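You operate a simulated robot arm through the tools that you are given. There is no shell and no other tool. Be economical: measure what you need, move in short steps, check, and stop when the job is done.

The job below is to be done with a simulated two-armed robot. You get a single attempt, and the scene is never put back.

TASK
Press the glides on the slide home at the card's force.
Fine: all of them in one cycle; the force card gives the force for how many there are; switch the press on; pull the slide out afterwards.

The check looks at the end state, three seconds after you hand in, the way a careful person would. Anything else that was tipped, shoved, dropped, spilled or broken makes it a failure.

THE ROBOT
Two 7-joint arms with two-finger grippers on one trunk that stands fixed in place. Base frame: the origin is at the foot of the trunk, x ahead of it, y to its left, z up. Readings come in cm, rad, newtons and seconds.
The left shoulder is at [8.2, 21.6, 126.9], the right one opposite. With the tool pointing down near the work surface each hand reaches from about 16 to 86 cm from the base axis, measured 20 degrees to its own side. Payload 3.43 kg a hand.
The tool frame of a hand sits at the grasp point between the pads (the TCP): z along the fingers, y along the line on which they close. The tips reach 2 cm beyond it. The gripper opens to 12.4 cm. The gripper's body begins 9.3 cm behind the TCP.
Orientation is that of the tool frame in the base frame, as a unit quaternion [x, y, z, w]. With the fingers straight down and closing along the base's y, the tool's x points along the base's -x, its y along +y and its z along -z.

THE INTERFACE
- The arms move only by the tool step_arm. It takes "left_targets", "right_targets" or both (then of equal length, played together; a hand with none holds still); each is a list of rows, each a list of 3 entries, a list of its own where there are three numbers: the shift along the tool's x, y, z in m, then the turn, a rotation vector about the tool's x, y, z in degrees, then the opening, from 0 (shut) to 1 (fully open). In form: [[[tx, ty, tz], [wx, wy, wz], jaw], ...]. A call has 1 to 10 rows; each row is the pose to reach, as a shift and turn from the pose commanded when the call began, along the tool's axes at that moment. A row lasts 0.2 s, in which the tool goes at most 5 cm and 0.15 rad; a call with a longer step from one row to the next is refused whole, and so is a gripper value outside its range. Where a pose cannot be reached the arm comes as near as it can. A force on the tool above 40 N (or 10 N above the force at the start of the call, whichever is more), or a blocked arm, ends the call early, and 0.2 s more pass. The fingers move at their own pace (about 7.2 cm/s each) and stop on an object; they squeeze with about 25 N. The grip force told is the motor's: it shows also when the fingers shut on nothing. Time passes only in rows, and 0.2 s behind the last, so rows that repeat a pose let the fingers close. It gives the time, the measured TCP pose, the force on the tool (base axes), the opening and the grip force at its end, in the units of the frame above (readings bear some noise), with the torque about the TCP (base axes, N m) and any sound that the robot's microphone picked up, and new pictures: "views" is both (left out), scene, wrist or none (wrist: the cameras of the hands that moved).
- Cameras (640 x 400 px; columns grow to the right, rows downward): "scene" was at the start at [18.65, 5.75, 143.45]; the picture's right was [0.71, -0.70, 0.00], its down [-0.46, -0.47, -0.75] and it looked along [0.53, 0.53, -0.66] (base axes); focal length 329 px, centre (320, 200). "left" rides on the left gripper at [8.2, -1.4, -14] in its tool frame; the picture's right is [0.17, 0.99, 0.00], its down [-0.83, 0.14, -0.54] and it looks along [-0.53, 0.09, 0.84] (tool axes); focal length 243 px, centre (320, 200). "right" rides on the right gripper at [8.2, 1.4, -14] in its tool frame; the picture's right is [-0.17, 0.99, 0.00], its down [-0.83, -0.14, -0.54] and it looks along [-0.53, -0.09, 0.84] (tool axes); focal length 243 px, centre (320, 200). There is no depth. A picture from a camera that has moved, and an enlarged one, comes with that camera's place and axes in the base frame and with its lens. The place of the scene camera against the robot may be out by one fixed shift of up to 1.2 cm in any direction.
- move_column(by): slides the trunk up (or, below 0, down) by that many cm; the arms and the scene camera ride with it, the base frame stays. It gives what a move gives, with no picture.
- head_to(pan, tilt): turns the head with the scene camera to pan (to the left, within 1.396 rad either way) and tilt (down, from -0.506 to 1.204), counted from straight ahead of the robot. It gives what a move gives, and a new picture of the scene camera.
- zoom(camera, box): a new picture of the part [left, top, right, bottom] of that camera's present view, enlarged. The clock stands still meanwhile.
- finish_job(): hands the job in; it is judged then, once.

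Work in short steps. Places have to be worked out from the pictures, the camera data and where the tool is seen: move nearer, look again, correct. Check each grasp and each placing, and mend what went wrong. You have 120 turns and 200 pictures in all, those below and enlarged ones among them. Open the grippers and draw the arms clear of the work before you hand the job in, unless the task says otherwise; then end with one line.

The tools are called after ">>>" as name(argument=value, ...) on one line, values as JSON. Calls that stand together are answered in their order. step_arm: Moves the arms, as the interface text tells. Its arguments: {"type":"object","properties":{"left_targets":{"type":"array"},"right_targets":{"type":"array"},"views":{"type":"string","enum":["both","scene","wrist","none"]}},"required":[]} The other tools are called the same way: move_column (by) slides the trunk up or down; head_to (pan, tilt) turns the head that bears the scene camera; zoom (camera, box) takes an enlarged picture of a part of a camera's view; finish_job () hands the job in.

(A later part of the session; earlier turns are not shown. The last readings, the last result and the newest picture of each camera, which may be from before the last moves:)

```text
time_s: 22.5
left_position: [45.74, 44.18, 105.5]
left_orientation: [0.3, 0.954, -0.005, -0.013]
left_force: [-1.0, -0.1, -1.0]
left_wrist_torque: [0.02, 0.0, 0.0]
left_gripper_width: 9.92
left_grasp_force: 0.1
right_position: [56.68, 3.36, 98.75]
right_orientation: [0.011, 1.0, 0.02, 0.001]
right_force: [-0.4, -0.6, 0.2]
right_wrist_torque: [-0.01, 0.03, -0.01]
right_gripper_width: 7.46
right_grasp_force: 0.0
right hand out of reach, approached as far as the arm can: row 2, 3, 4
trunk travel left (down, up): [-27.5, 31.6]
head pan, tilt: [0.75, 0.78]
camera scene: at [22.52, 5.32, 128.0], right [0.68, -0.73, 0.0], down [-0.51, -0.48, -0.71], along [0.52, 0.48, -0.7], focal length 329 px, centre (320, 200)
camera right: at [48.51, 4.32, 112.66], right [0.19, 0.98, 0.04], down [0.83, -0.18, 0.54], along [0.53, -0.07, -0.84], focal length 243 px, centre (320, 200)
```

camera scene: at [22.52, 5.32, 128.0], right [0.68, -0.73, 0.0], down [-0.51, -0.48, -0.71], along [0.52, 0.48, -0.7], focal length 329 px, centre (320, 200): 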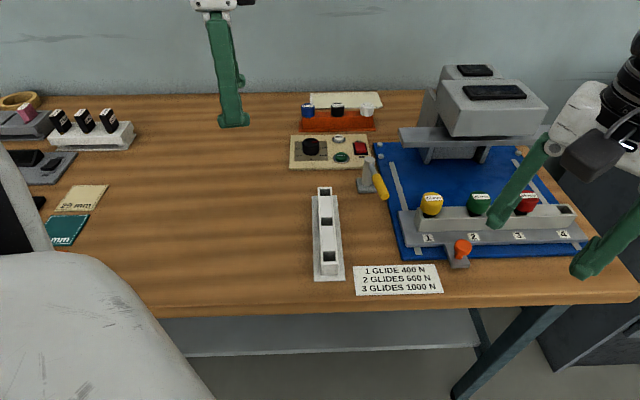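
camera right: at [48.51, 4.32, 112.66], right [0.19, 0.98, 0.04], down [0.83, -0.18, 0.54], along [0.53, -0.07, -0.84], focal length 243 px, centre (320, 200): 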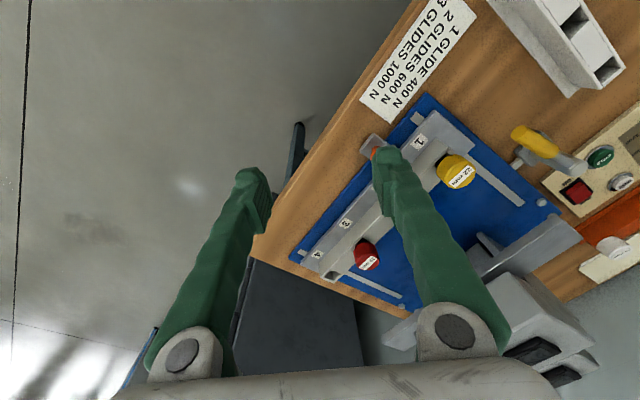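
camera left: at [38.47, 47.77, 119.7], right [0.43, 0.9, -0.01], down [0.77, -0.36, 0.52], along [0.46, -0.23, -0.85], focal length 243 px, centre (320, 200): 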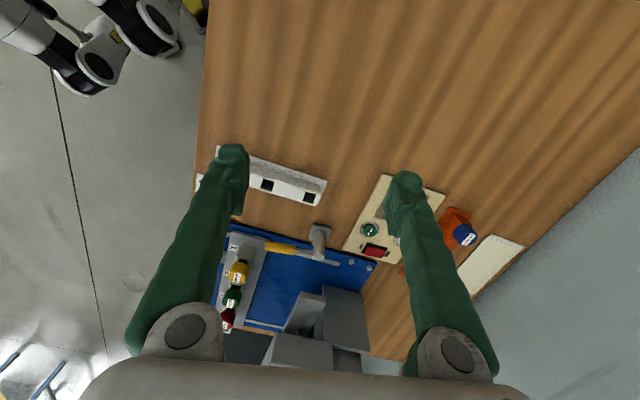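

The knob triangulates to about (61.4, 10.3, 83.3). I'll move above it while turning towards alignment with the slide direction.

>>> step_arm(right_targets=[[[-0.006, 0.01, 0.01], [0, 0, -7], 0.6], [[-0.012, 0.02, 0.02], [0, 0, -14], 0.6], [[-0.018, 0.03, 0.03], [0, 0, -21], 0.6], [[-0.025, 0.041, 0.04], [0, 0, -28], 0.6], [[-0.032, 0.051, 0.05], [0, 0, -35], 0.6], [[-0.038, 0.061, 0.06], [0, 0, -42], 0.6]], views="both")

```text
time_s: 23.1
left_position: [45.79, 43.84, 105.35]
left_orientation: [0.299, 0.954, -0.004, -0.014]
left_force: [0.0, 0.7, -0.1]
left_wrist_torque: [0.04, 0.02, 0.0]
left_gripper_width: 9.9
left_grasp_force: 0.0
right_position: [62.31, 3.02, 98.41]
right_orientation: [-0.03, 0.995, 0.089, 0.013]
right_force: [0.5, 0.3, -0.1]
right_wrist_torque: [0.07, 0.01, 0.02]
right_gripper_width: 7.45
right_grasp_force: 0.0
right hand out of reach, approached as far as the arm can: row 1, 2
trunk travel left (down, up): [-27.5, 31.6]
head pan, tilt: [0.75, 0.78]
stopped in row 2 (right hand): the arm was blocked; the commanded pose is now the measured one
camera scene: at [22.7, 5.13, 127.97], right [0.68, -0.73, 0.0], down [-0.52, -0.48, -0.71], along [0.52, 0.49, -0.7], focal length 329 px, centre (320, 200)
camera right: at [53.73, 1.45, 112.09], right [0.1, 0.98, 0.18], down [0.83, -0.19, 0.53], along [0.55, 0.1, -0.83], focal length 243 px, centre (320, 200)
```

scene: 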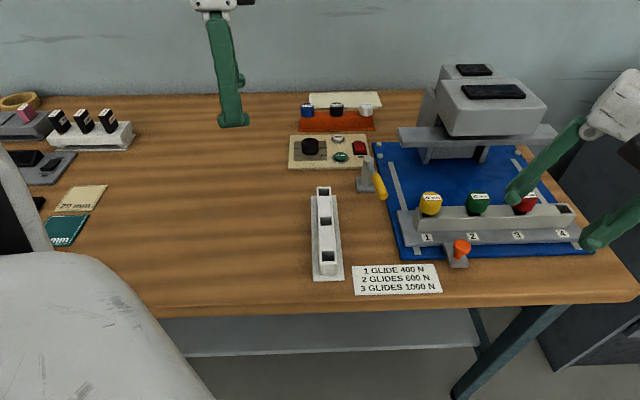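
right: 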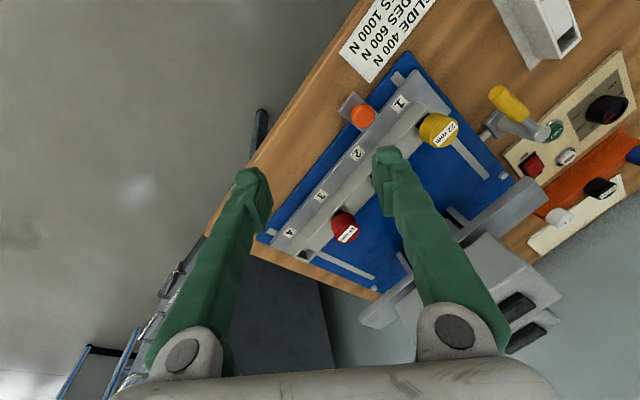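

The right arm was blocked against a joint limit, and the initial trunk height suited it better. I'll back the hand off, level it and raise the trunk again.

>>> step_arm(right_targets=[[[0.03, -0.02, 0], [0, 0, 4], 0.6], [[0.06, -0.04, 0], [0, 0, 8], 0.6]], views="none")

>>> move_column(by=15)

```text
time_s: 23.7
left_position: [45.53, 44.17, 105.45]
left_orientation: [0.3, 0.954, -0.004, -0.013]
left_force: [0.0, -0.2, 0.7]
left_wrist_torque: [-0.02, 0.01, 0.02]
left_gripper_width: 9.93
left_grasp_force: 0.1
right_position: [56.25, -1.11, 97.69]
right_orientation: [0.04, 0.995, 0.091, 0.006]
right_force: [-0.2, -0.6, 0.6]
right_wrist_torque: [-0.02, -0.03, -0.02]
right_gripper_width: 7.44
right_grasp_force: 0.2
trunk travel left (down, up): [-27.5, 31.6]
head pan, tilt: [0.75, 0.78]
```

```text
time_s: 25.5
left_position: [45.64, 44.08, 120.32]
left_orientation: [0.3, 0.954, -0.006, -0.013]
left_force: [0.0, 0.7, 0.1]
left_wrist_torque: [0.0, 0.03, 0.02]
left_gripper_width: 9.91
left_grasp_force: 0.1
right_position: [56.39, -1.07, 112.52]
right_orientation: [0.039, 0.995, 0.09, 0.006]
right_force: [1.0, -0.2, 0.3]
right_wrist_torque: [0.0, 0.06, -0.02]
right_gripper_width: 7.43
right_grasp_force: 0.1
trunk travel left (down, up): [-42.5, 16.6]
head pan, tilt: [0.75, 0.78]
```

Trunk is back up. I'll level the right hand's 10° tilt and move gently towards the knob.

>>> step_arm(right_targets=[[[0, 0, 0], [5, 0, 0], 0.6], [[0, 0, 0], [10.4, 0, 0], 0.6], [[0, 0.02, 0.02], [10.4, 0, 0], 0.6], [[-0.01, 0.05, 0.04], [10.4, 0, 0], 0.6]], views="none")

```text
time_s: 26.6
left_position: [45.73, 44.03, 120.46]
left_orientation: [0.299, 0.954, -0.006, -0.012]
left_force: [0.9, -0.2, 0.9]
left_wrist_torque: [-0.01, 0.04, 0.0]
left_gripper_width: 9.94
left_grasp_force: 0.0
right_position: [61.47, 1.09, 114.26]
right_orientation: [0.091, 0.994, 0.059, 0.007]
right_force: [-0.6, -0.4, 0.7]
right_wrist_torque: [0.05, 0.02, 0.01]
right_gripper_width: 7.47
right_grasp_force: 0.0
trunk travel left (down, up): [-42.5, 16.6]
head pan, tilt: [0.75, 0.78]
stopped in row 4 (right hand): the arm was blocked; the commanded pose is now the measured one
```

Still blocked and drifting. I'll look at the arm's posture with the head camera.

>>> head_to(pan=0.0, tilt=0.6)

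```text
time_s: 27.7
left_position: [45.58, 44.09, 120.4]
left_orientation: [0.3, 0.954, -0.004, -0.012]
left_force: [0.5, -0.1, -0.5]
left_wrist_torque: [0.01, 0.05, -0.01]
left_gripper_width: 9.92
left_grasp_force: 0.0
right_position: [61.4, 1.13, 114.18]
right_orientation: [0.089, 0.994, 0.059, 0.007]
right_force: [-0.9, -0.4, 1.2]
right_wrist_torque: [-0.01, 0.01, 0.01]
right_gripper_width: 7.45
right_grasp_force: 0.1
trunk travel left (down, up): [-42.5, 16.6]
head pan, tilt: [0.0, 0.6]
camera scene: at [21.6, -0.21, 144.5], right [0.0, -1.0, 0.0], down [-0.57, 0.0, -0.82], along [0.82, 0.0, -0.57], focal length 329 px, centre (320, 200)
```

scene: 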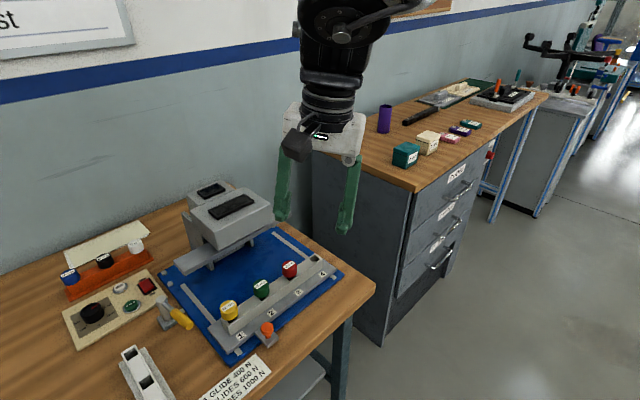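

The arm comes from above with no collision visible, so this is a joint limit. I'll return towards the comfortable starting pose (43, 4, 114) and level the hand.

>>> step_arm(right_targets=[[[0.03, -0.005, 0], [0, 0, 0], 0.6], [[0.06, -0.01, 0], [2, 0, 0], 0.6], [[0.09, -0.016, 0], [4, 0, -3], 0.6], [[0.12, -0.02, 0], [6, 0, -6], 0.6], [[0.15, -0.025, 0], [7, 0, -9], 0.6], [[0.17, -0.02, 0], [7, 0, -10], 0.6]], views="none")

```text
time_s: 29.1
left_position: [45.59, 44.23, 120.42]
left_orientation: [0.3, 0.954, -0.006, -0.012]
left_force: [-0.7, 0.4, 0.0]
left_wrist_torque: [-0.02, 0.0, 0.02]
left_gripper_width: 9.91
left_grasp_force: 0.0
right_position: [44.34, 2.41, 113.58]
right_orientation: [0.002, 1.0, -0.005, 0.007]
right_force: [-0.2, 0.2, 0.7]
right_wrist_torque: [0.03, 0.0, 0.03]
right_gripper_width: 7.47
right_grasp_force: 0.2
trunk travel left (down, up): [-42.5, 16.6]
head pan, tilt: [0.0, 0.6]
```

Level again. Now forward and to the left in a smaller probe move.

>>> step_arm(right_targets=[[[-0.03, 0.01, 0.02], [0, 0, 0], 0.6], [[-0.06, 0.02, 0.04], [0, 0, 0], 0.6], [[-0.09, 0.03, 0.06], [0, 0, 0], 0.6]], views="none")

```text
time_s: 30.1
left_position: [45.73, 44.13, 120.49]
left_orientation: [0.3, 0.954, -0.006, -0.013]
left_force: [0.8, 0.6, 0.2]
left_wrist_torque: [-0.01, 0.02, -0.01]
left_gripper_width: 9.92
left_grasp_force: 0.1
right_position: [53.47, 7.96, 112.42]
right_orientation: [-0.001, 0.998, 0.059, 0.01]
right_force: [0.1, -0.1, -0.1]
right_wrist_torque: [0.03, 0.01, -0.01]
right_gripper_width: 7.45
right_grasp_force: 0.1
trunk travel left (down, up): [-42.5, 16.6]
head pan, tilt: [0.0, 0.6]
stopped in row 3 (right hand): the arm was blocked; the commanded pose is now the measured one
```

The right arm is limited on this cross-body side. The left shoulder is closer in y, so I'll retract the right hand and try the left at zero roll.

>>> step_arm(right_targets=[[[0.04, -0.02, 0], [2, 0, 0], 0.6], [[0.08, -0.05, 0], [4, 0, 0], 0.6], [[0.11, -0.09, 0], [6, 0, 0], 0.6], [[0.13, -0.13, 0], [7, 0, 0], 0.6], [[0.14, -0.17, 0], [7, 0, 0], 0.6], [[0.14, -0.21, 0], [7, 0, 0], 0.6]], left_targets=[[[0, 0, 0], [0, 0, -6], 0.6], [[0, 0, 0], [0, 0, -12], 0.6], [[0, 0, 0.01], [0, 0, -18], 0.6], [[0, 0, 0.02], [0, 0, -24], 0.6], [[0, 0, 0.03], [0, 0, -30], 0.6], [[0, 0, 0.04], [0, 0, -35], 0.6]], views="none")

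>>> head_to(pan=0.6, tilt=0.78)

>>> step_arm(left_targets=[[[-0.015, -0.04, 0.01], [0, 0, 0], 0.6], [[-0.03, -0.08, 0.02], [0, 0, 0], 0.6], [[-0.045, -0.12, 0.03], [0, 0, 0], 0.6], [[-0.06, -0.16, 0.04], [0, 0, 0], 0.6], [[-0.075, -0.2, 0.05], [0, 0, 0], 0.6], [[-0.09, -0.24, 0.06], [0, 0, 0], 0.6]], views="none")

```text
time_s: 31.5
left_position: [45.6, 43.81, 116.46]
left_orientation: [-0.002, 1.0, 0.0, -0.013]
left_force: [0.1, 0.0, 0.4]
left_wrist_torque: [0.04, 0.01, 0.0]
left_gripper_width: 7.45
left_grasp_force: 0.1
right_position: [39.4, -13.13, 109.34]
right_orientation: [-0.002, 1.0, -0.004, 0.01]
right_force: [0.1, -0.7, -0.5]
right_wrist_torque: [0.04, 0.03, 0.04]
right_gripper_width: 7.43
right_grasp_force: 0.0
trunk travel left (down, up): [-42.5, 16.6]
head pan, tilt: [0.0, 0.6]
```

```text
time_s: 32.5
left_position: [45.56, 43.93, 116.31]
left_orientation: [0.0, 1.0, 0.0, -0.013]
left_force: [0.3, -0.8, 0.4]
left_wrist_torque: [0.05, 0.0, -0.02]
left_gripper_width: 7.41
left_grasp_force: 0.0
right_position: [39.36, -12.97, 109.49]
right_orientation: [-0.003, 1.0, -0.005, 0.01]
right_force: [0.1, 0.3, 0.7]
right_wrist_torque: [0.03, 0.07, 0.0]
right_gripper_width: 7.45
right_grasp_force: 0.1
trunk travel left (down, up): [-42.5, 16.6]
head pan, tilt: [0.6, 0.78]
camera scene: at [19.5, 4.34, 142.98], right [0.56, -0.83, 0.0], down [-0.58, -0.4, -0.71], along [0.59, 0.4, -0.7], focal length 329 px, centre (320, 200)
```

scene: 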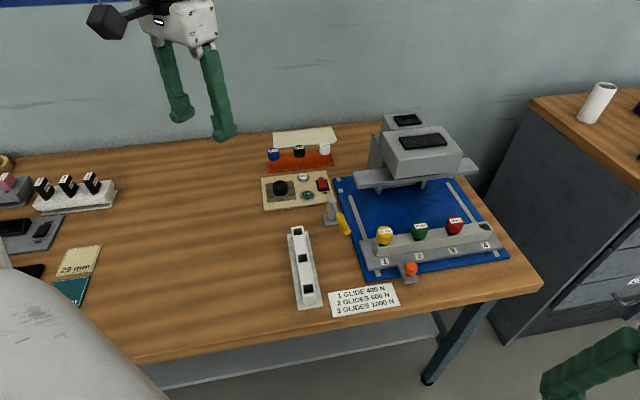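

```text
time_s: 33.9
left_position: [52.39, 23.86, 110.97]
left_orientation: [-0.002, 1.0, -0.003, -0.012]
left_force: [0.4, 1.0, 0.0]
left_wrist_torque: [0.02, -0.01, 0.0]
left_gripper_width: 7.43
left_grasp_force: 0.0
left hand out of reach, approached as far as the arm can: row 6
right_position: [39.16, -13.04, 109.29]
right_orientation: [-0.002, 1.0, -0.006, 0.01]
right_force: [-0.6, -0.4, 0.4]
right_wrist_torque: [0.0, 0.03, 0.0]
right_gripper_width: 7.45
right_grasp_force: 0.1
trunk travel left (down, up): [-42.5, 16.6]
head pan, tilt: [0.6, 0.78]
```

The left hand stops at y≈24 whatever its roll. I'll tilt the left fingers about 25° towards -y so the wrist stays on its own side while the tips reach further over.

>>> step_arm(left_targets=[[[0, 0, 0], [8, 0, 0], 0.6], [[-0.01, -0.01, 0.01], [16, 0, 0], 0.6], [[-0.025, -0.03, 0.03], [24, 0, 0], 0.6], [[-0.05, -0.06, 0.06], [28, 0, 0], 0.6], [[-0.07, -0.09, 0.09], [28, 0, 0], 0.6]], views="both")

```text
time_s: 35.1
left_position: [59.93, 14.61, 101.24]
left_orientation: [-0.004, 0.97, -0.242, -0.013]
left_force: [-0.1, -0.6, -0.8]
left_wrist_torque: [0.07, 0.04, -0.03]
left_gripper_width: 7.46
left_grasp_force: 0.0
right_position: [39.41, -13.0, 109.2]
right_orientation: [-0.002, 1.0, -0.005, 0.009]
right_force: [-0.7, 0.0, 0.5]
right_wrist_torque: [0.01, 0.02, -0.02]
right_gripper_width: 7.42
right_grasp_force: 0.1
trunk travel left (down, up): [-42.5, 16.6]
head pan, tilt: [0.6, 0.78]
camera scene: at [19.6, 4.24, 142.96], right [0.57, -0.82, 0.0], down [-0.58, -0.4, -0.71], along [0.59, 0.4, -0.7], focal length 329 px, centre (320, 200)
camera left: at [52.12, 19.98, 114.56], right [-0.18, 0.87, -0.46], down [0.84, 0.38, 0.39], along [0.51, -0.32, -0.8], focal length 243 px, centre (320, 200)
```

scene: 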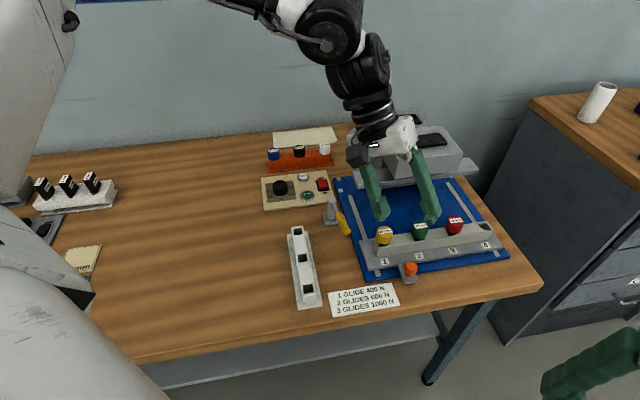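
left: 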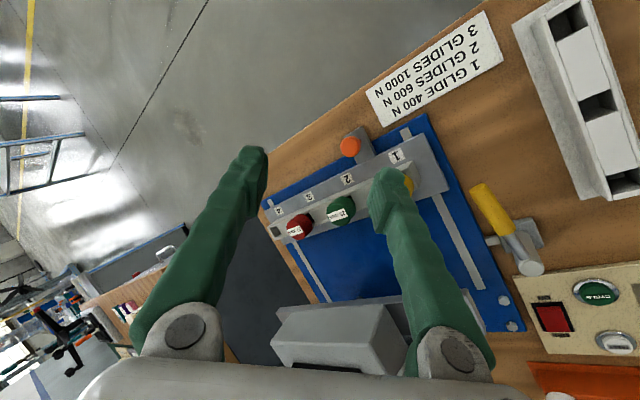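

The left works with a lean, but at the home position its body would foul the ram. A right hand leaning with its fingers pointing away from the robot stays in front of the slide. I'll retract the left and try that.

>>> step_arm(left_targets=[[[0.02, 0.03, -0.04], [-8, 0, 0], 0.6], [[0.05, 0.06, -0.06], [-16, 0, 0], 0.6], [[0.08, 0.1, -0.06], [-24, 0, 0], 0.6], [[0.11, 0.14, -0.06], [-28, 0, 0], 0.6], [[0.13, 0.18, -0.06], [-28, 0, 0], 0.6], [[0.14, 0.22, -0.06], [-28, 0, 0], 0.6], [[0.14, 0.26, -0.06], [-28, 0, 0], 0.6]], views="none")

>>> step_arm(right_targets=[[[0, 0, 0], [0, -7, 0], 0.6], [[-0.02, 0.02, 0.01], [0, -14, 0], 0.6], [[-0.04, 0.05, 0.02], [0, -21, 0], 0.6], [[-0.06, 0.08, 0.04], [0, -28, 0], 0.6], [[-0.08, 0.11, 0.05], [0, -35, 0], 0.6], [[-0.09, 0.13, 0.06], [0, -35, 0], 0.6]], views="none")

```text
refused: row 1 steps farther than a row can; nothing moved
```

```text
time_s: 36.5
left_position: [59.88, 14.74, 101.32]
left_orientation: [-0.004, 0.97, -0.243, -0.013]
left_force: [0.5, 0.4, -0.4]
left_wrist_torque: [-0.04, 0.0, -0.03]
left_gripper_width: 7.45
left_grasp_force: 0.1
right_position: [48.5, 0.1, 103.43]
right_orientation: [-0.003, 0.95, -0.004, 0.311]
right_force: [0.3, -0.5, 0.5]
right_wrist_torque: [-0.01, 0.03, 0.02]
right_gripper_width: 7.43
right_grasp_force: 0.0
trunk travel left (down, up): [-42.5, 16.6]
head pan, tilt: [0.6, 0.78]
```

The right lean worked. Now the left goes clear with smaller steps.

>>> step_arm(left_targets=[[[0.01, 0.02, -0.03], [-4, 0, 0], 0.6], [[0.025, 0.045, -0.06], [-8, 0, 0], 0.6], [[0.04, 0.07, -0.09], [-12, 0, 0], 0.6], [[0.06, 0.1, -0.11], [-16, 0, 0], 0.6], [[0.08, 0.13, -0.13], [-20, 0, 0], 0.6], [[0.1, 0.16, -0.15], [-24, 0, 0], 0.6], [[0.12, 0.19, -0.17], [-28, 0, 0], 0.6], [[0.13, 0.22, -0.176], [-28, 0, 0], 0.6]], views="none")

>>> step_arm(right_targets=[[[0, 0, 0], [0, 0, -7], 0.6], [[0, 0, 0], [0, 0, -14], 0.6], [[0, 0, 0], [0, 0, -21], 0.6]], views="both")

```text
time_s: 38.3
left_position: [46.66, 42.67, 106.97]
left_orientation: [-0.001, 1.0, -0.002, -0.013]
left_force: [0.5, -0.1, 0.5]
left_wrist_torque: [-0.04, 0.01, -0.03]
left_gripper_width: 7.45
left_grasp_force: 0.1
right_position: [48.39, 0.27, 103.45]
right_orientation: [-0.004, 0.951, -0.005, 0.31]
right_force: [0.2, 0.0, 0.3]
right_wrist_torque: [0.0, 0.0, -0.03]
right_gripper_width: 7.41
right_grasp_force: 0.0
trunk travel left (down, up): [-42.5, 16.6]
head pan, tilt: [0.6, 0.78]
```

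```text
time_s: 39.1
left_position: [46.65, 42.52, 106.93]
left_orientation: [-0.001, 1.0, -0.001, -0.013]
left_force: [0.2, -0.7, 0.4]
left_wrist_torque: [0.01, 0.0, 0.0]
left_gripper_width: 7.43
left_grasp_force: 0.0
right_position: [48.23, 0.07, 103.47]
right_orientation: [-0.178, 0.934, -0.061, 0.304]
right_force: [0.4, 0.4, -0.5]
right_wrist_torque: [0.0, 0.0, 0.03]
right_gripper_width: 7.46
right_grasp_force: 0.0
trunk travel left (down, up): [-42.5, 16.6]
head pan, tilt: [0.6, 0.78]
camera scene: at [19.48, 4.33, 142.98], right [0.57, -0.82, 0.0], down [-0.58, -0.4, -0.71], along [0.59, 0.4, -0.7], focal length 329 px, centre (320, 200)
camera right: at [33.52, -1.66, 109.98], right [-0.17, 0.98, -0.13], down [0.35, 0.18, 0.92], along [0.92, 0.11, -0.37], focal length 243 px, centre (320, 200)
```

scene: 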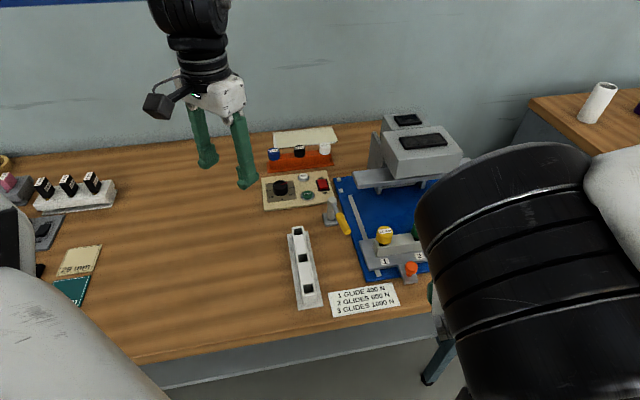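
right: 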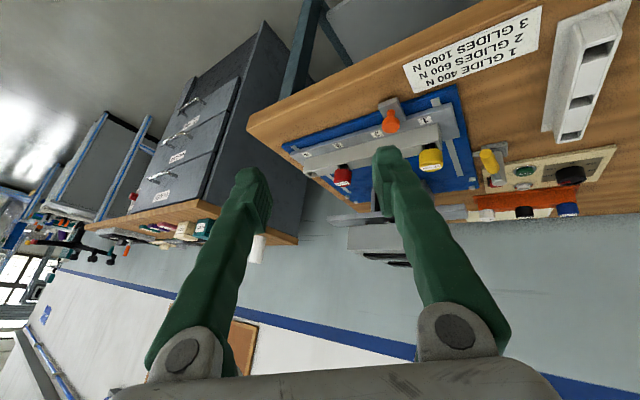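

This posture is workable. I'll turn the lean towards the slide's travel direction with the fingers closing along the station row, and move to 12 cm short of the knob.

>>> step_arm(right_targets=[[[-0.004, 0.008, 0.022], [-4.4, -0.85, -2.6], 0.6], [[-0.009, 0.015, 0.044], [-8.7, -1.7, -5.1], 0.6], [[-0.013, 0.023, 0.066], [-13.1, -2.5, -7.7], 0.6], [[-0.018, 0.031, 0.089], [-17.5, -3.4, -10.3], 0.6], [[-0.022, 0.038, 0.111], [-21.8, -4.2, -12.8], 0.6], [[-0.027, 0.046, 0.133], [-26.2, -5.1, -15.4], 0.6]], views="both")

```text
time_s: 40.0
left_position: [46.75, 42.32, 107.23]
left_orientation: [-0.001, 1.0, -0.001, -0.013]
left_force: [0.5, -0.2, -0.8]
left_wrist_torque: [0.03, 0.02, 0.01]
left_gripper_width: 7.44
left_grasp_force: 0.2
right_position: [57.94, -4.48, 103.12]
right_orientation: [-0.167, 0.93, -0.002, 0.329]
right_force: [0.6, -0.2, 0.0]
right_wrist_torque: [0.04, 0.0, 0.02]
right_gripper_width: 7.44
right_grasp_force: 0.0
right hand out of reach, approached as far as the arm can: row 2, 4
trunk travel left (down, up): [-42.5, 16.6]
head pan, tilt: [0.6, 0.78]
stopped in row 4 (right hand): the arm was blocked; the commanded pose is now the measured one
camera scene: at [19.5, 4.04, 142.98], right [0.56, -0.83, 0.0], down [-0.58, -0.4, -0.71], along [0.59, 0.4, -0.7], focal length 329 px, centre (320, 200)
camera right: at [42.98, -7.16, 108.85], right [-0.18, 0.98, -0.01], down [0.32, 0.07, 0.95], along [0.93, 0.17, -0.33], focal length 243 px, centre (320, 200)
```

scene: 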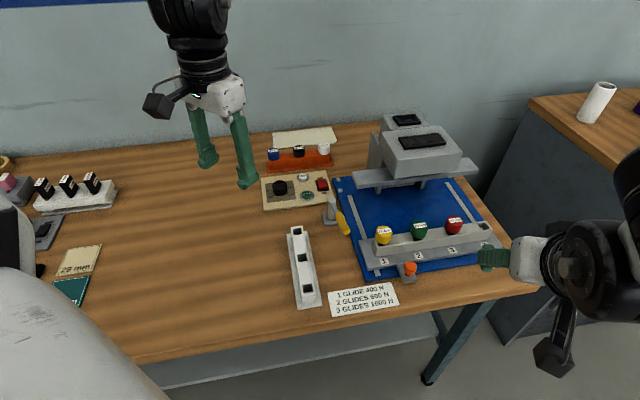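
right: 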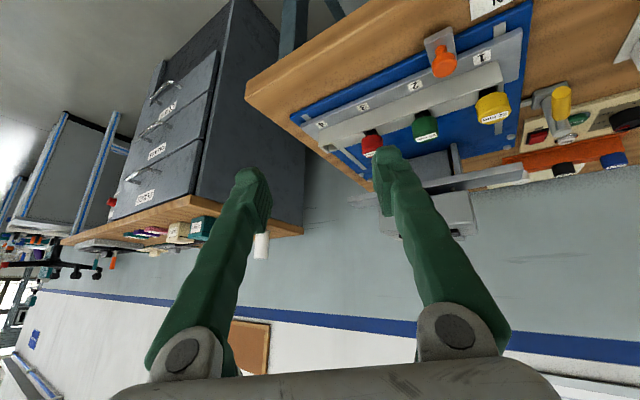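

The right arm can't go there, but the left can with a lean. I'll use a closed left fist leaning along +u to push the knob in. I'll move to a hover first and clear the right arm back.

>>> step_arm(left_targets=[[[-0.005, -0.02, 0.01], [4, -4, 0], 0.3], [[-0.015, -0.055, 0.02], [8, -8.1, 0], 0], [[-0.025, -0.09, 0.03], [13, -13.2, 0], 0], [[-0.035, -0.13, 0.04], [18, -18.2, 0], 0], [[-0.05, -0.17, 0.05], [23, -23.3, 0], 0], [[-0.06, -0.21, 0.06], [28, -28.4, 0], 0], [[-0.073, -0.245, 0.07], [28, -28.4, 0], 0]], right_targets=[[[0, -0.02, -0.03], [0, 0, 0], 0.6], [[0, -0.04, -0.06], [0, 5, 0], 0.6], [[0, -0.06, -0.09], [0, 10, 0], 0.6], [[0, -0.07, -0.12], [0, 15, 0], 0.6], [[0, -0.08, -0.15], [0, 20, 0], 0.6], [[0, -0.08, -0.15], [0, 25, 0], 0.6], [[0, -0.08, -0.15], [0, 30, 0], 0.6]], views="both")

```text
time_s: 41.6
left_position: [53.99, 17.39, 100.03]
left_orientation: [-0.004, 0.943, -0.238, 0.231]
left_force: [-0.4, -1.6, 0.5]
left_wrist_torque: [0.11, -0.02, 0.07]
left_gripper_width: 0.0
left_grasp_force: 25.0
right_position: [41.79, -13.44, 112.29]
right_orientation: [-0.162, 0.979, -0.034, 0.12]
right_force: [-0.5, -0.8, 0.1]
right_wrist_torque: [0.1, -0.03, 0.05]
right_gripper_width: 7.46
right_grasp_force: 0.0
right hand out of reach, approached as far as the arm can: row 2, 3, 4, 5, 6, 7
trunk travel left (down, up): [-42.5, 16.6]
head pan, tilt: [0.6, 0.78]
camera scene: at [19.37, 3.68, 143.01], right [0.56, -0.83, 0.0], down [-0.58, -0.39, -0.71], along [0.59, 0.41, -0.7], focal length 329 px, centre (320, 200)
camera right: at [30.44, -14.39, 123.82], right [-0.15, 0.99, -0.07], down [0.68, 0.15, 0.72], along [0.72, 0.07, -0.69], focal length 243 px, centre (320, 200)
camera left: at [40.37, 21.39, 107.95], right [-0.05, 0.85, -0.52], down [0.52, 0.46, 0.72], along [0.85, -0.24, -0.46], focal length 243 px, centre (320, 200)
```

scene: 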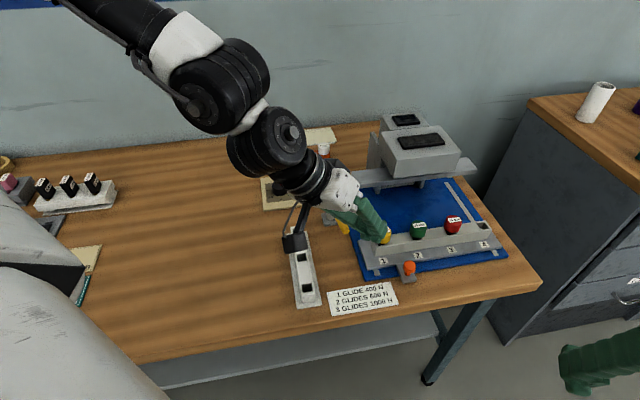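
right: 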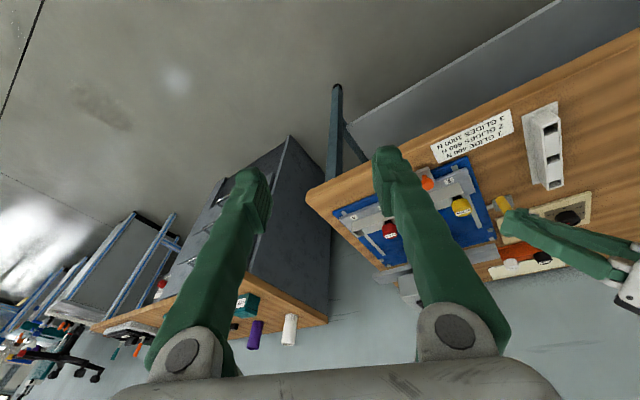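
left: 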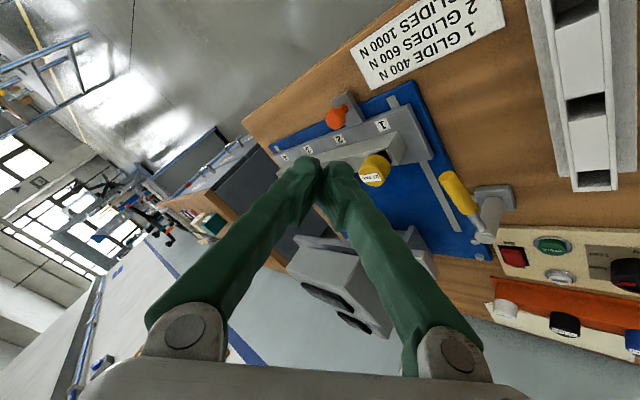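

A good hover. I'll zoom on the knob and slide from here for heights and gaps.

>>> zoom(camera="left", box=[260, 70, 520, 250])

>>> zoom(camera="scene", box=[330, 190, 530, 315])

```text
2.22 times, centred on (390, 160) of left
camera zoom: at [40.37, 21.39, 107.95], right [-0.05, 0.85, -0.52], down [0.52, 0.46, 0.72], along [0.85, -0.24, -0.46], focal length 539 px, centre (164, 289)
```

zoom: 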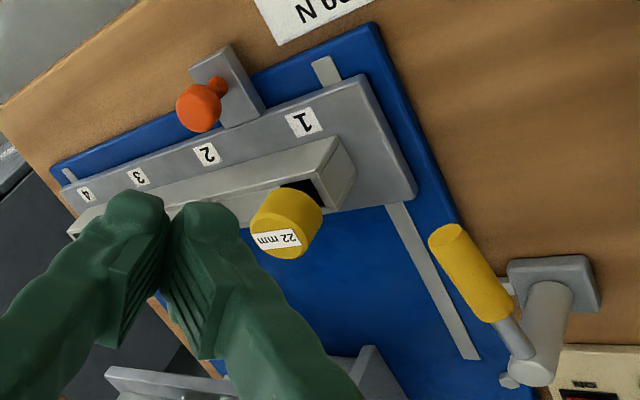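

```text
3.20 times, centred on (430, 252) of scene
camera zoom: at [19.37, 3.68, 143.01], right [0.56, -0.83, 0.0], down [-0.58, -0.39, -0.71], along [0.59, 0.41, -0.7], focal length 1054 px, centre (-32, 32)
```

zoom: 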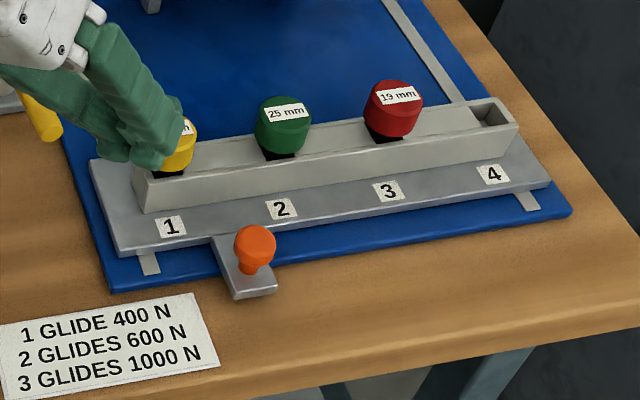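

The ball knob centre comes out at (62.1,10.3,84) from two views, above the slide plate. I'll lower the fist in front of it.

>>> step_arm(left_targets=[[[0.008, -0.02, 0.036], [0, 0, 0], 0], [[0.016, -0.04, 0.073], [0, 0, 0], 0], [[0.025, -0.0586, 0.11], [0, 0, 0], 0], [[0.029, -0.035, 0.14], [0, 0, 0], 0], [[0.0334, -0.0098, 0.173], [0, 0, 0], 0]], views="both")

```text
time_s: 42.8
left_position: [58.09, 9.04, 85.45]
left_orientation: [-0.004, 0.943, -0.241, 0.23]
left_force: [0.6, 0.5, -0.4]
left_wrist_torque: [0.0, -0.01, -0.04]
left_gripper_width: 0.0
left_grasp_force: 25.0
right_position: [41.96, -12.74, 112.18]
right_orientation: [-0.162, 0.979, -0.037, 0.118]
right_force: [0.3, 0.5, -0.8]
right_wrist_torque: [-0.04, 0.0, 0.02]
right_gripper_width: 7.43
right_grasp_force: 0.1
trunk travel left (down, up): [-42.5, 16.6]
head pan, tilt: [0.6, 0.78]
camera scene: at [19.58, 4.54, 142.96], right [0.57, -0.82, 0.0], down [-0.58, -0.4, -0.71], along [0.59, 0.4, -0.7], focal length 329 px, centre (320, 200)
camera left: at [44.65, 13.15, 93.41], right [-0.05, 0.85, -0.52], down [0.52, 0.47, 0.72], along [0.85, -0.24, -0.47], focal length 243 px, centre (320, 200)
```

scene: 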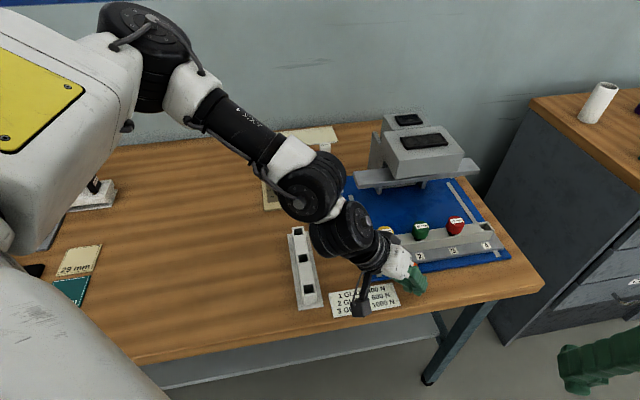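
left: 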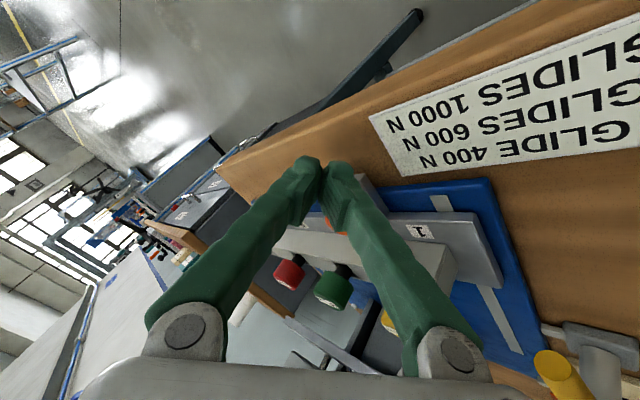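

The fist is in front of the knob, about 0.8 cm off to one side. I'll correct that and push 4 cm along the slide direction.

>>> step_arm(left_targets=[[[-0.0045, -0.0045, 0.005], [0, 0, 0], 0], [[-0.0115, 0.0025, 0.005], [0, 0, 0], 0], [[-0.0185, 0.0095, 0.005], [0, 0, 0], 0], [[-0.0255, 0.0165, 0.005], [0, 0, 0], 0], [[-0.0325, 0.0235, 0.005], [0, 0, 0], 0]], views="both")

```text
time_s: 44.0
left_position: [61.62, 11.25, 85.43]
left_orientation: [-0.005, 0.943, -0.24, 0.23]
left_force: [0.6, -0.4, -0.5]
left_wrist_torque: [-0.03, 0.03, 0.03]
left_gripper_width: 0.01
left_grasp_force: 24.8
right_position: [42.03, -12.79, 112.34]
right_orientation: [-0.163, 0.979, -0.036, 0.117]
right_force: [0.5, -0.7, 0.0]
right_wrist_torque: [-0.03, 0.0, 0.0]
right_gripper_width: 7.43
right_grasp_force: 0.0
trunk travel left (down, up): [-42.5, 16.6]
head pan, tilt: [0.6, 0.78]
camera scene: at [19.46, 4.38, 142.98], right [0.57, -0.82, 0.0], down [-0.58, -0.4, -0.71], along [0.59, 0.4, -0.7], focal length 329 px, centre (320, 200)
camera left: at [48.2, 15.24, 93.46], right [-0.05, 0.85, -0.52], down [0.52, 0.47, 0.72], along [0.85, -0.24, -0.47], focal length 243 px, centre (320, 200)
```

scene: 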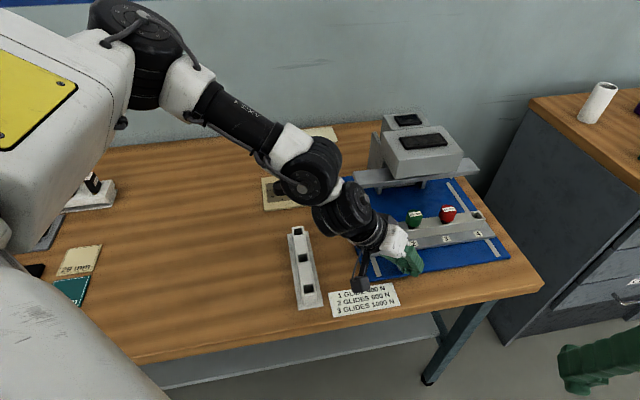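
left: 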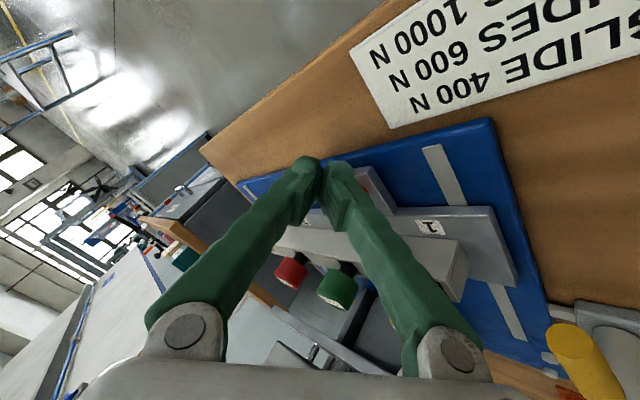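

The slide moves freely. I'll push on another 4 cm while reducing the lean so the gripper body stays clear of the lever.

>>> step_arm(left_targets=[[[-0.008, 0.006, 0.001], [-2.6, 2.6, 0], 0], [[-0.016, 0.013, 0.001], [-5.3, 5.2, 0], 0], [[-0.024, 0.019, 0.002], [-8, 7.9, 0], 0], [[-0.0312, 0.0253, 0.003], [-10.6, 10.5, 0], 0]], views="both")

```text
time_s: 45.0
left_position: [64.11, 13.16, 85.32]
left_orientation: [-0.004, 0.971, -0.174, 0.165]
left_force: [-0.5, 0.0, -0.3]
left_wrist_torque: [-0.05, 0.0, 0.01]
left_gripper_width: 0.0
left_grasp_force: 25.2
left hand out of reach, approached as far as the arm can: row 4
right_position: [41.89, -12.82, 112.25]
right_orientation: [-0.164, 0.979, -0.037, 0.118]
right_force: [0.0, 0.5, -0.8]
right_wrist_torque: [0.03, 0.03, 0.0]
right_gripper_width: 7.43
right_grasp_force: 0.0
trunk travel left (down, up): [-42.5, 16.6]
head pan, tilt: [0.6, 0.78]
camera scene: at [19.46, 4.37, 142.98], right [0.57, -0.82, 0.0], down [-0.58, -0.4, -0.71], along [0.59, 0.4, -0.7], focal length 329 px, centre (320, 200)
camera left: at [51.91, 16.07, 95.7], right [-0.11, 0.92, -0.39], down [0.62, 0.37, 0.69], along [0.78, -0.17, -0.61], focal length 243 px, centre (320, 200)
```

scene: 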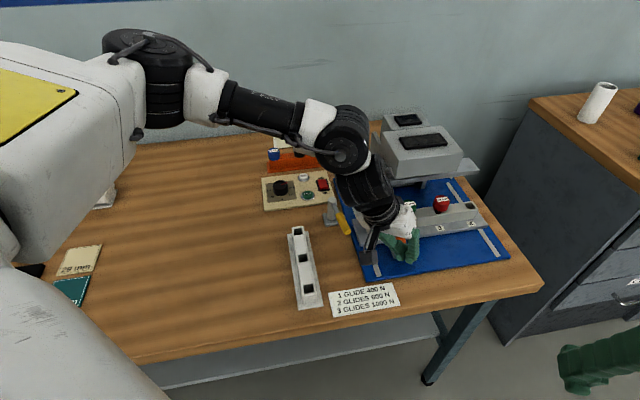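
left: 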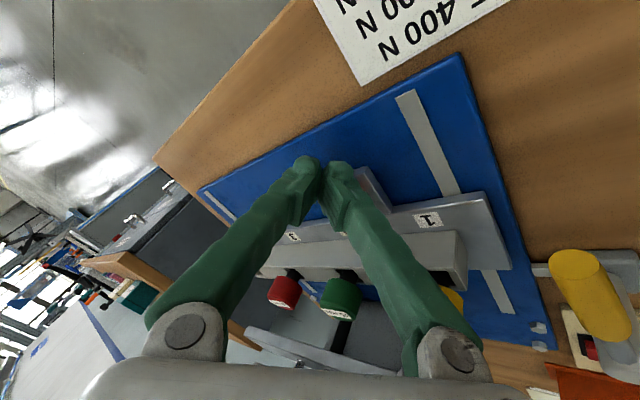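

Continuing the push with this lean, another 6 cm, watching the force.

>>> step_arm(left_targets=[[[-0.0107, 0.0105, 0], [0, 0, 0], 0], [[-0.0213, 0.0211, 0], [0, 0, 0], 0], [[-0.032, 0.0316, 0], [0, 0, 0], 0], [[-0.0426, 0.0422, 0], [0, 0, 0], 0]], views="both")

```text
time_s: 46.0
left_position: [68.4, 17.31, 85.49]
left_orientation: [-0.005, 0.971, -0.174, 0.165]
left_force: [0.2, 0.1, -0.2]
left_wrist_torque: [-0.03, -0.02, -0.01]
left_gripper_width: 0.0
left_grasp_force: 24.6
right_position: [41.93, -12.83, 112.35]
right_orientation: [-0.163, 0.979, -0.036, 0.118]
right_force: [0.1, 0.2, -0.1]
right_wrist_torque: [-0.02, 0.03, -0.02]
right_gripper_width: 7.44
right_grasp_force: 0.0
trunk travel left (down, up): [-42.5, 16.6]
head pan, tilt: [0.6, 0.78]
camera scene: at [19.5, 4.4, 142.97], right [0.57, -0.82, 0.0], down [-0.58, -0.4, -0.71], along [0.59, 0.4, -0.7], focal length 329 px, centre (320, 200)
camera left: at [56.15, 20.3, 95.75], right [-0.11, 0.92, -0.39], down [0.62, 0.37, 0.69], along [0.78, -0.17, -0.61], focal length 243 px, centre (320, 200)
```

scene: 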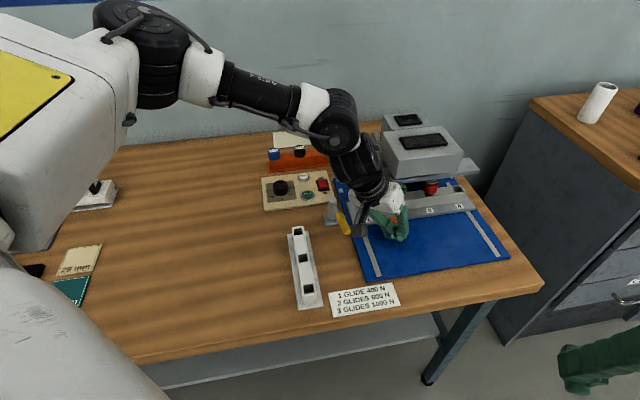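
left: 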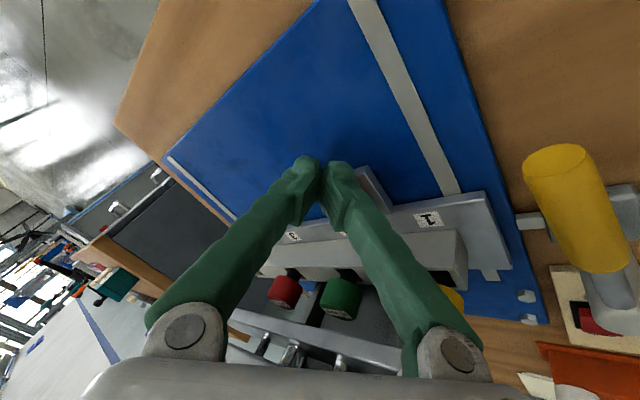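

No resistance yet. I'll push in small steps until it meets a stop.

>>> step_arm(left_targets=[[[-0.0057, 0.0056, 0], [0, 0, 0], 0], [[-0.0114, 0.0112, 0], [0, 0, 0], 0], [[-0.017, 0.0169, 0], [0, 0, 0], 0], [[-0.0227, 0.0225, 0], [0, 0, 0], 0]], views="both")

```text
time_s: 46.9
left_position: [69.29, 18.38, 85.39]
left_orientation: [0.006, 0.971, -0.184, 0.155]
left_force: [-13.3, -6.6, 10.0]
left_wrist_torque: [0.1, -0.04, 0.12]
left_gripper_width: 0.0
left_grasp_force: 25.8
right_position: [41.96, -12.68, 112.35]
right_orientation: [-0.163, 0.979, -0.035, 0.118]
right_force: [-0.9, 0.4, 0.0]
right_wrist_torque: [-0.03, 0.04, -0.01]
right_gripper_width: 7.44
right_grasp_force: 0.1
trunk travel left (down, up): [-42.5, 16.6]
head pan, tilt: [0.6, 0.78]
stopped in row 4 (left hand): the force on the tool passed its limit at 44 N (the readings are from after the stop); the commanded pose is now the measured one
camera scene: at [19.37, 4.45, 143.01], right [0.57, -0.82, 0.0], down [-0.58, -0.4, -0.71], along [0.59, 0.4, -0.7], focal length 329 px, centre (320, 200)
camera left: at [57.34, 21.77, 95.77], right [-0.09, 0.91, -0.4], down [0.64, 0.36, 0.68], along [0.76, -0.19, -0.62], focal length 243 px, centre (320, 200)
```

scene: 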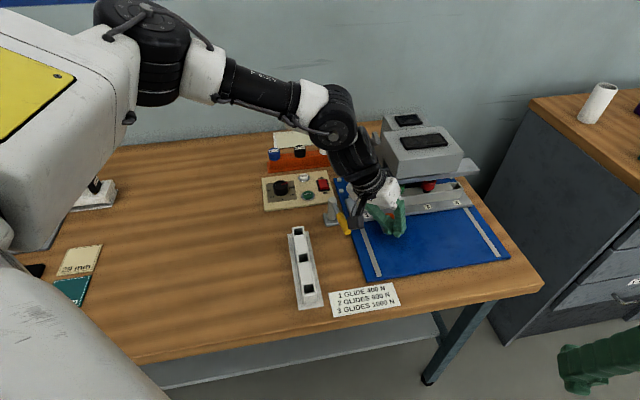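
left: 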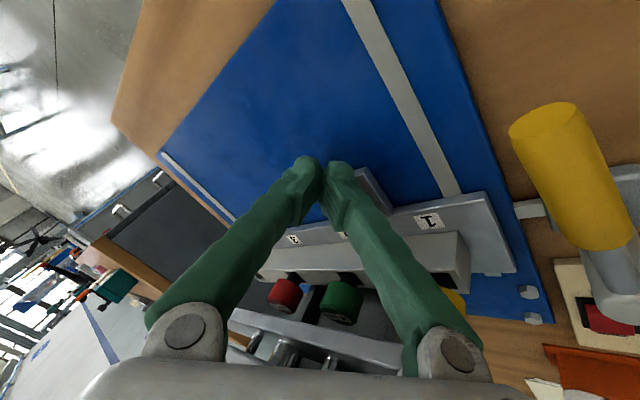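

It met a firm stop at 44 N, so the slide should be home. I'll back the fist off, lift and look.

>>> step_arm(left_targets=[[[0.014, -0.014, 0], [0, 0, 0], 0], [[0.0284, -0.028, 0], [0, 0, 0], 0], [[0.02, -0.04, -0.035], [0, 0, 0], 0], [[0.01, -0.05, -0.07], [0, 0, 0], 0], [[0, -0.06, -0.1], [0, 0, 0], 0], [[0, -0.04, -0.13], [0, 0, 0], 0], [[0.01, 0, -0.15], [0, 0, 0], 0], [[0.02, 0.04, -0.16], [0, 0, 0], 0], [[0.03, 0.08, -0.17], [0, 0, 0], 0], [[0.04, 0.12, -0.18], [0, 0, 0], 0]], views="both")

>>> zoom(camera="scene", box=[300, 110, 520, 290])

```text
time_s: 49.1
left_position: [60.9, 35.89, 95.67]
left_orientation: [0.003, 0.971, -0.181, 0.157]
left_force: [0.0, 0.4, 0.3]
left_wrist_torque: [-0.02, -0.03, 0.0]
left_gripper_width: 0.0
left_grasp_force: 25.4
right_position: [41.96, -12.7, 112.24]
right_orientation: [-0.162, 0.979, -0.036, 0.118]
right_force: [0.5, -0.2, 0.2]
right_wrist_torque: [-0.01, 0.01, -0.02]
right_gripper_width: 7.43
right_grasp_force: 0.1
trunk travel left (down, up): [-42.5, 16.6]
head pan, tilt: [0.6, 0.78]
camera scene: at [19.41, 4.49, 142.98], right [0.57, -0.82, 0.0], down [-0.58, -0.4, -0.71], along [0.59, 0.4, -0.7], focal length 329 px, centre (320, 200)
camera left: at [48.83, 39.16, 106.08], right [-0.1, 0.91, -0.4], down [0.63, 0.36, 0.68], along [0.77, -0.19, -0.61], focal length 243 px, centre (320, 200)
```

scene: 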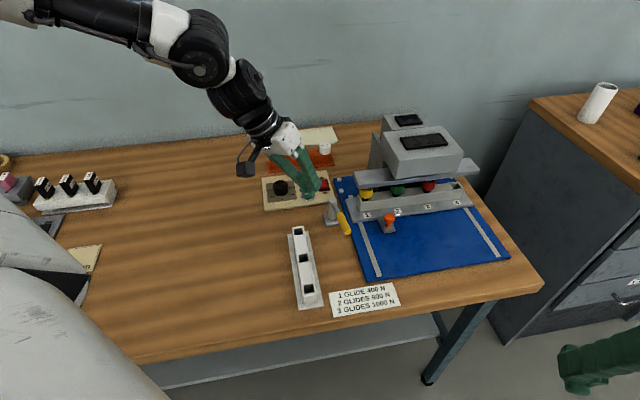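
left: 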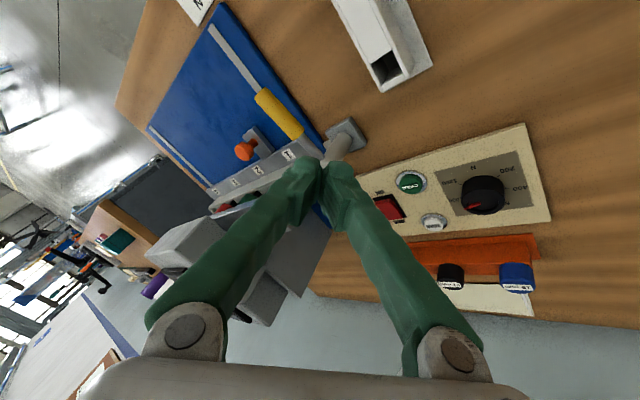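

```text
2.22 times, centred on (410, 200) of scene
camera zoom: at [19.41, 4.49, 142.98], right [0.57, -0.82, 0.0], down [-0.58, -0.4, -0.71], along [0.59, 0.4, -0.7], focal length 732 px, centre (120, 200)
```

zoom: 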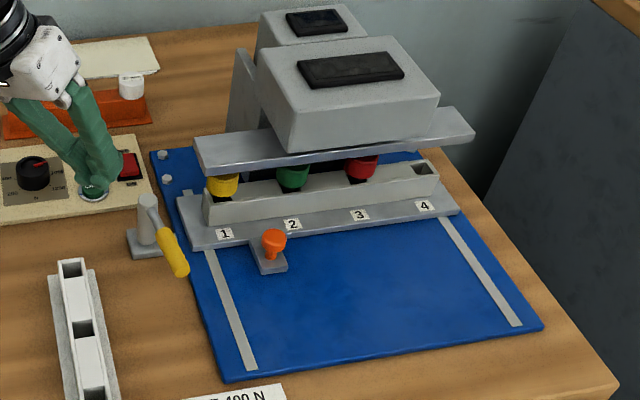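

The slide is home with the glides under the ram. I want a closer look at the lever and its tongue, so I'll straighten the left hand and place its camera there.

>>> step_arm(left_targets=[[[0.005, 0.012, -0.012], [-5, 4.9, 0], 0], [[0.01, 0.024, -0.025], [-10, 9.8, 0], 0], [[0.015, 0.036, -0.037], [-15, 14.8, 0], 0], [[0.02, 0.048, -0.05], [-19.5, 19.2, 0], 0]], views="none")

>>> zoom(camera="left", box=[120, 40, 400, 240])

```text
time_s: 50.1
left_position: [57.93, 42.14, 97.88]
left_orientation: [0.006, 1.0, -0.01, -0.009]
left_force: [-0.6, 0.1, 0.1]
left_wrist_torque: [0.03, -0.05, -0.03]
left_gripper_width: 0.0
left_grasp_force: 25.0
right_position: [41.95, -12.83, 112.29]
right_orientation: [-0.163, 0.979, -0.036, 0.118]
right_force: [0.2, 0.1, 0.1]
right_wrist_torque: [0.02, 0.0, 0.01]
right_gripper_width: 7.44
right_grasp_force: 0.0
trunk travel left (down, up): [-42.5, 16.6]
head pan, tilt: [0.6, 0.78]
```

```text
2.00 times, centred on (260, 140) of left
camera zoom: at [50.07, 41.21, 112.18], right [-0.15, 0.99, -0.02], down [0.84, 0.14, 0.52], along [0.52, 0.07, -0.85], focal length 485 px, centre (440, 320)
```

zoom: 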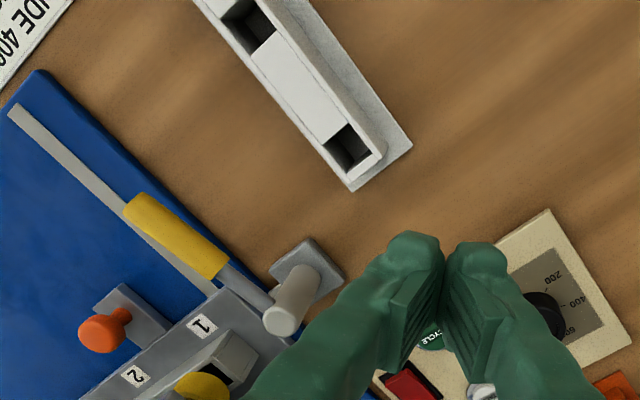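

>>> zoom(camera="scene", box=[315, 180, 395, 240])

>>> step_arm(left_targets=[[[0, 0.04, -0.01], [0, 0, 0], 0], [[-0.02, 0.07, -0.02], [0, 0, 0], 0], [[-0.05, 0.09, -0.02], [0, 0, 0], 0]], views="wrist")

>>> zoom(camera="left", box=[100, 60, 300, 260])

```text
6.67 times, centred on (355, 210) of scene
camera zoom: at [19.49, 4.32, 142.98], right [0.57, -0.82, 0.0], down [-0.58, -0.4, -0.71], along [0.59, 0.4, -0.7], focal length 2195 px, centre (87, 133)
```

zoom: 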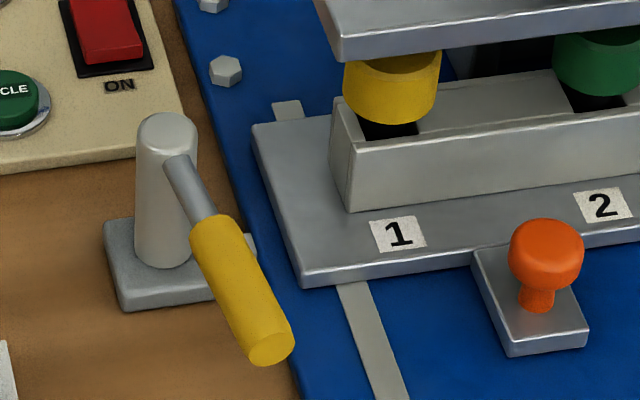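

```text
time_s: 50.9
left_position: [63.23, 51.27, 99.46]
left_orientation: [0.006, 1.0, -0.011, -0.011]
left_force: [-0.1, -0.5, -1.1]
left_wrist_torque: [-0.03, 0.02, -0.03]
left_gripper_width: 0.04
left_grasp_force: 25.1
right_position: [42.05, -12.85, 112.11]
right_orientation: [-0.162, 0.979, -0.036, 0.118]
right_force: [0.6, 0.1, 0.7]
right_wrist_torque: [0.05, 0.04, 0.0]
right_gripper_width: 7.45
right_grasp_force: 0.0
trunk travel left (down, up): [-42.5, 16.6]
head pan, tilt: [0.6, 0.78]
camera left: at [55.32, 50.27, 113.74], right [-0.15, 0.99, -0.02], down [0.84, 0.14, 0.52], along [0.52, 0.07, -0.85], focal length 243 px, centre (320, 200)
```

left: 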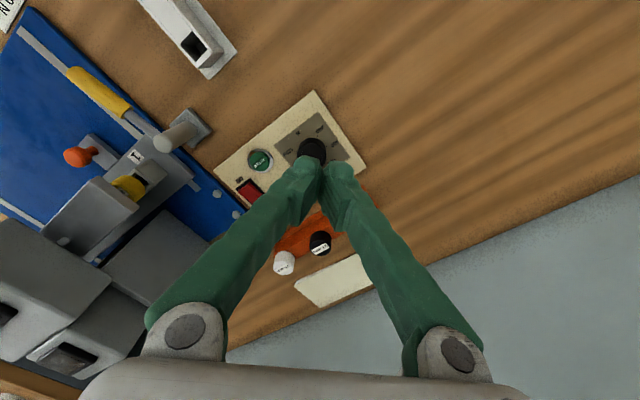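

```text
2.00 times, centred on (200, 160) of left
camera zoom: at [55.32, 50.27, 113.74], right [-0.15, 0.99, -0.02], down [0.84, 0.14, 0.52], along [0.52, 0.07, -0.85], focal length 485 px, centre (560, 280)
```

zoom: 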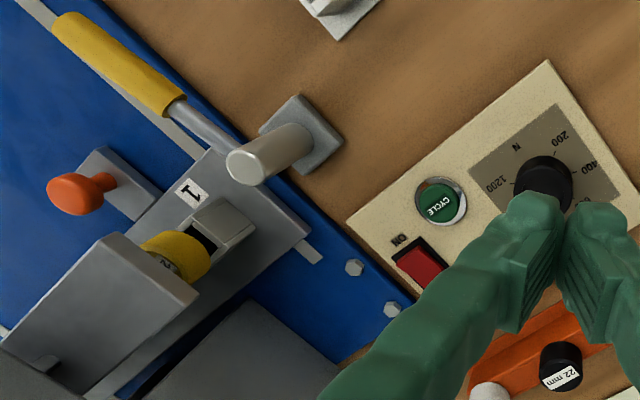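

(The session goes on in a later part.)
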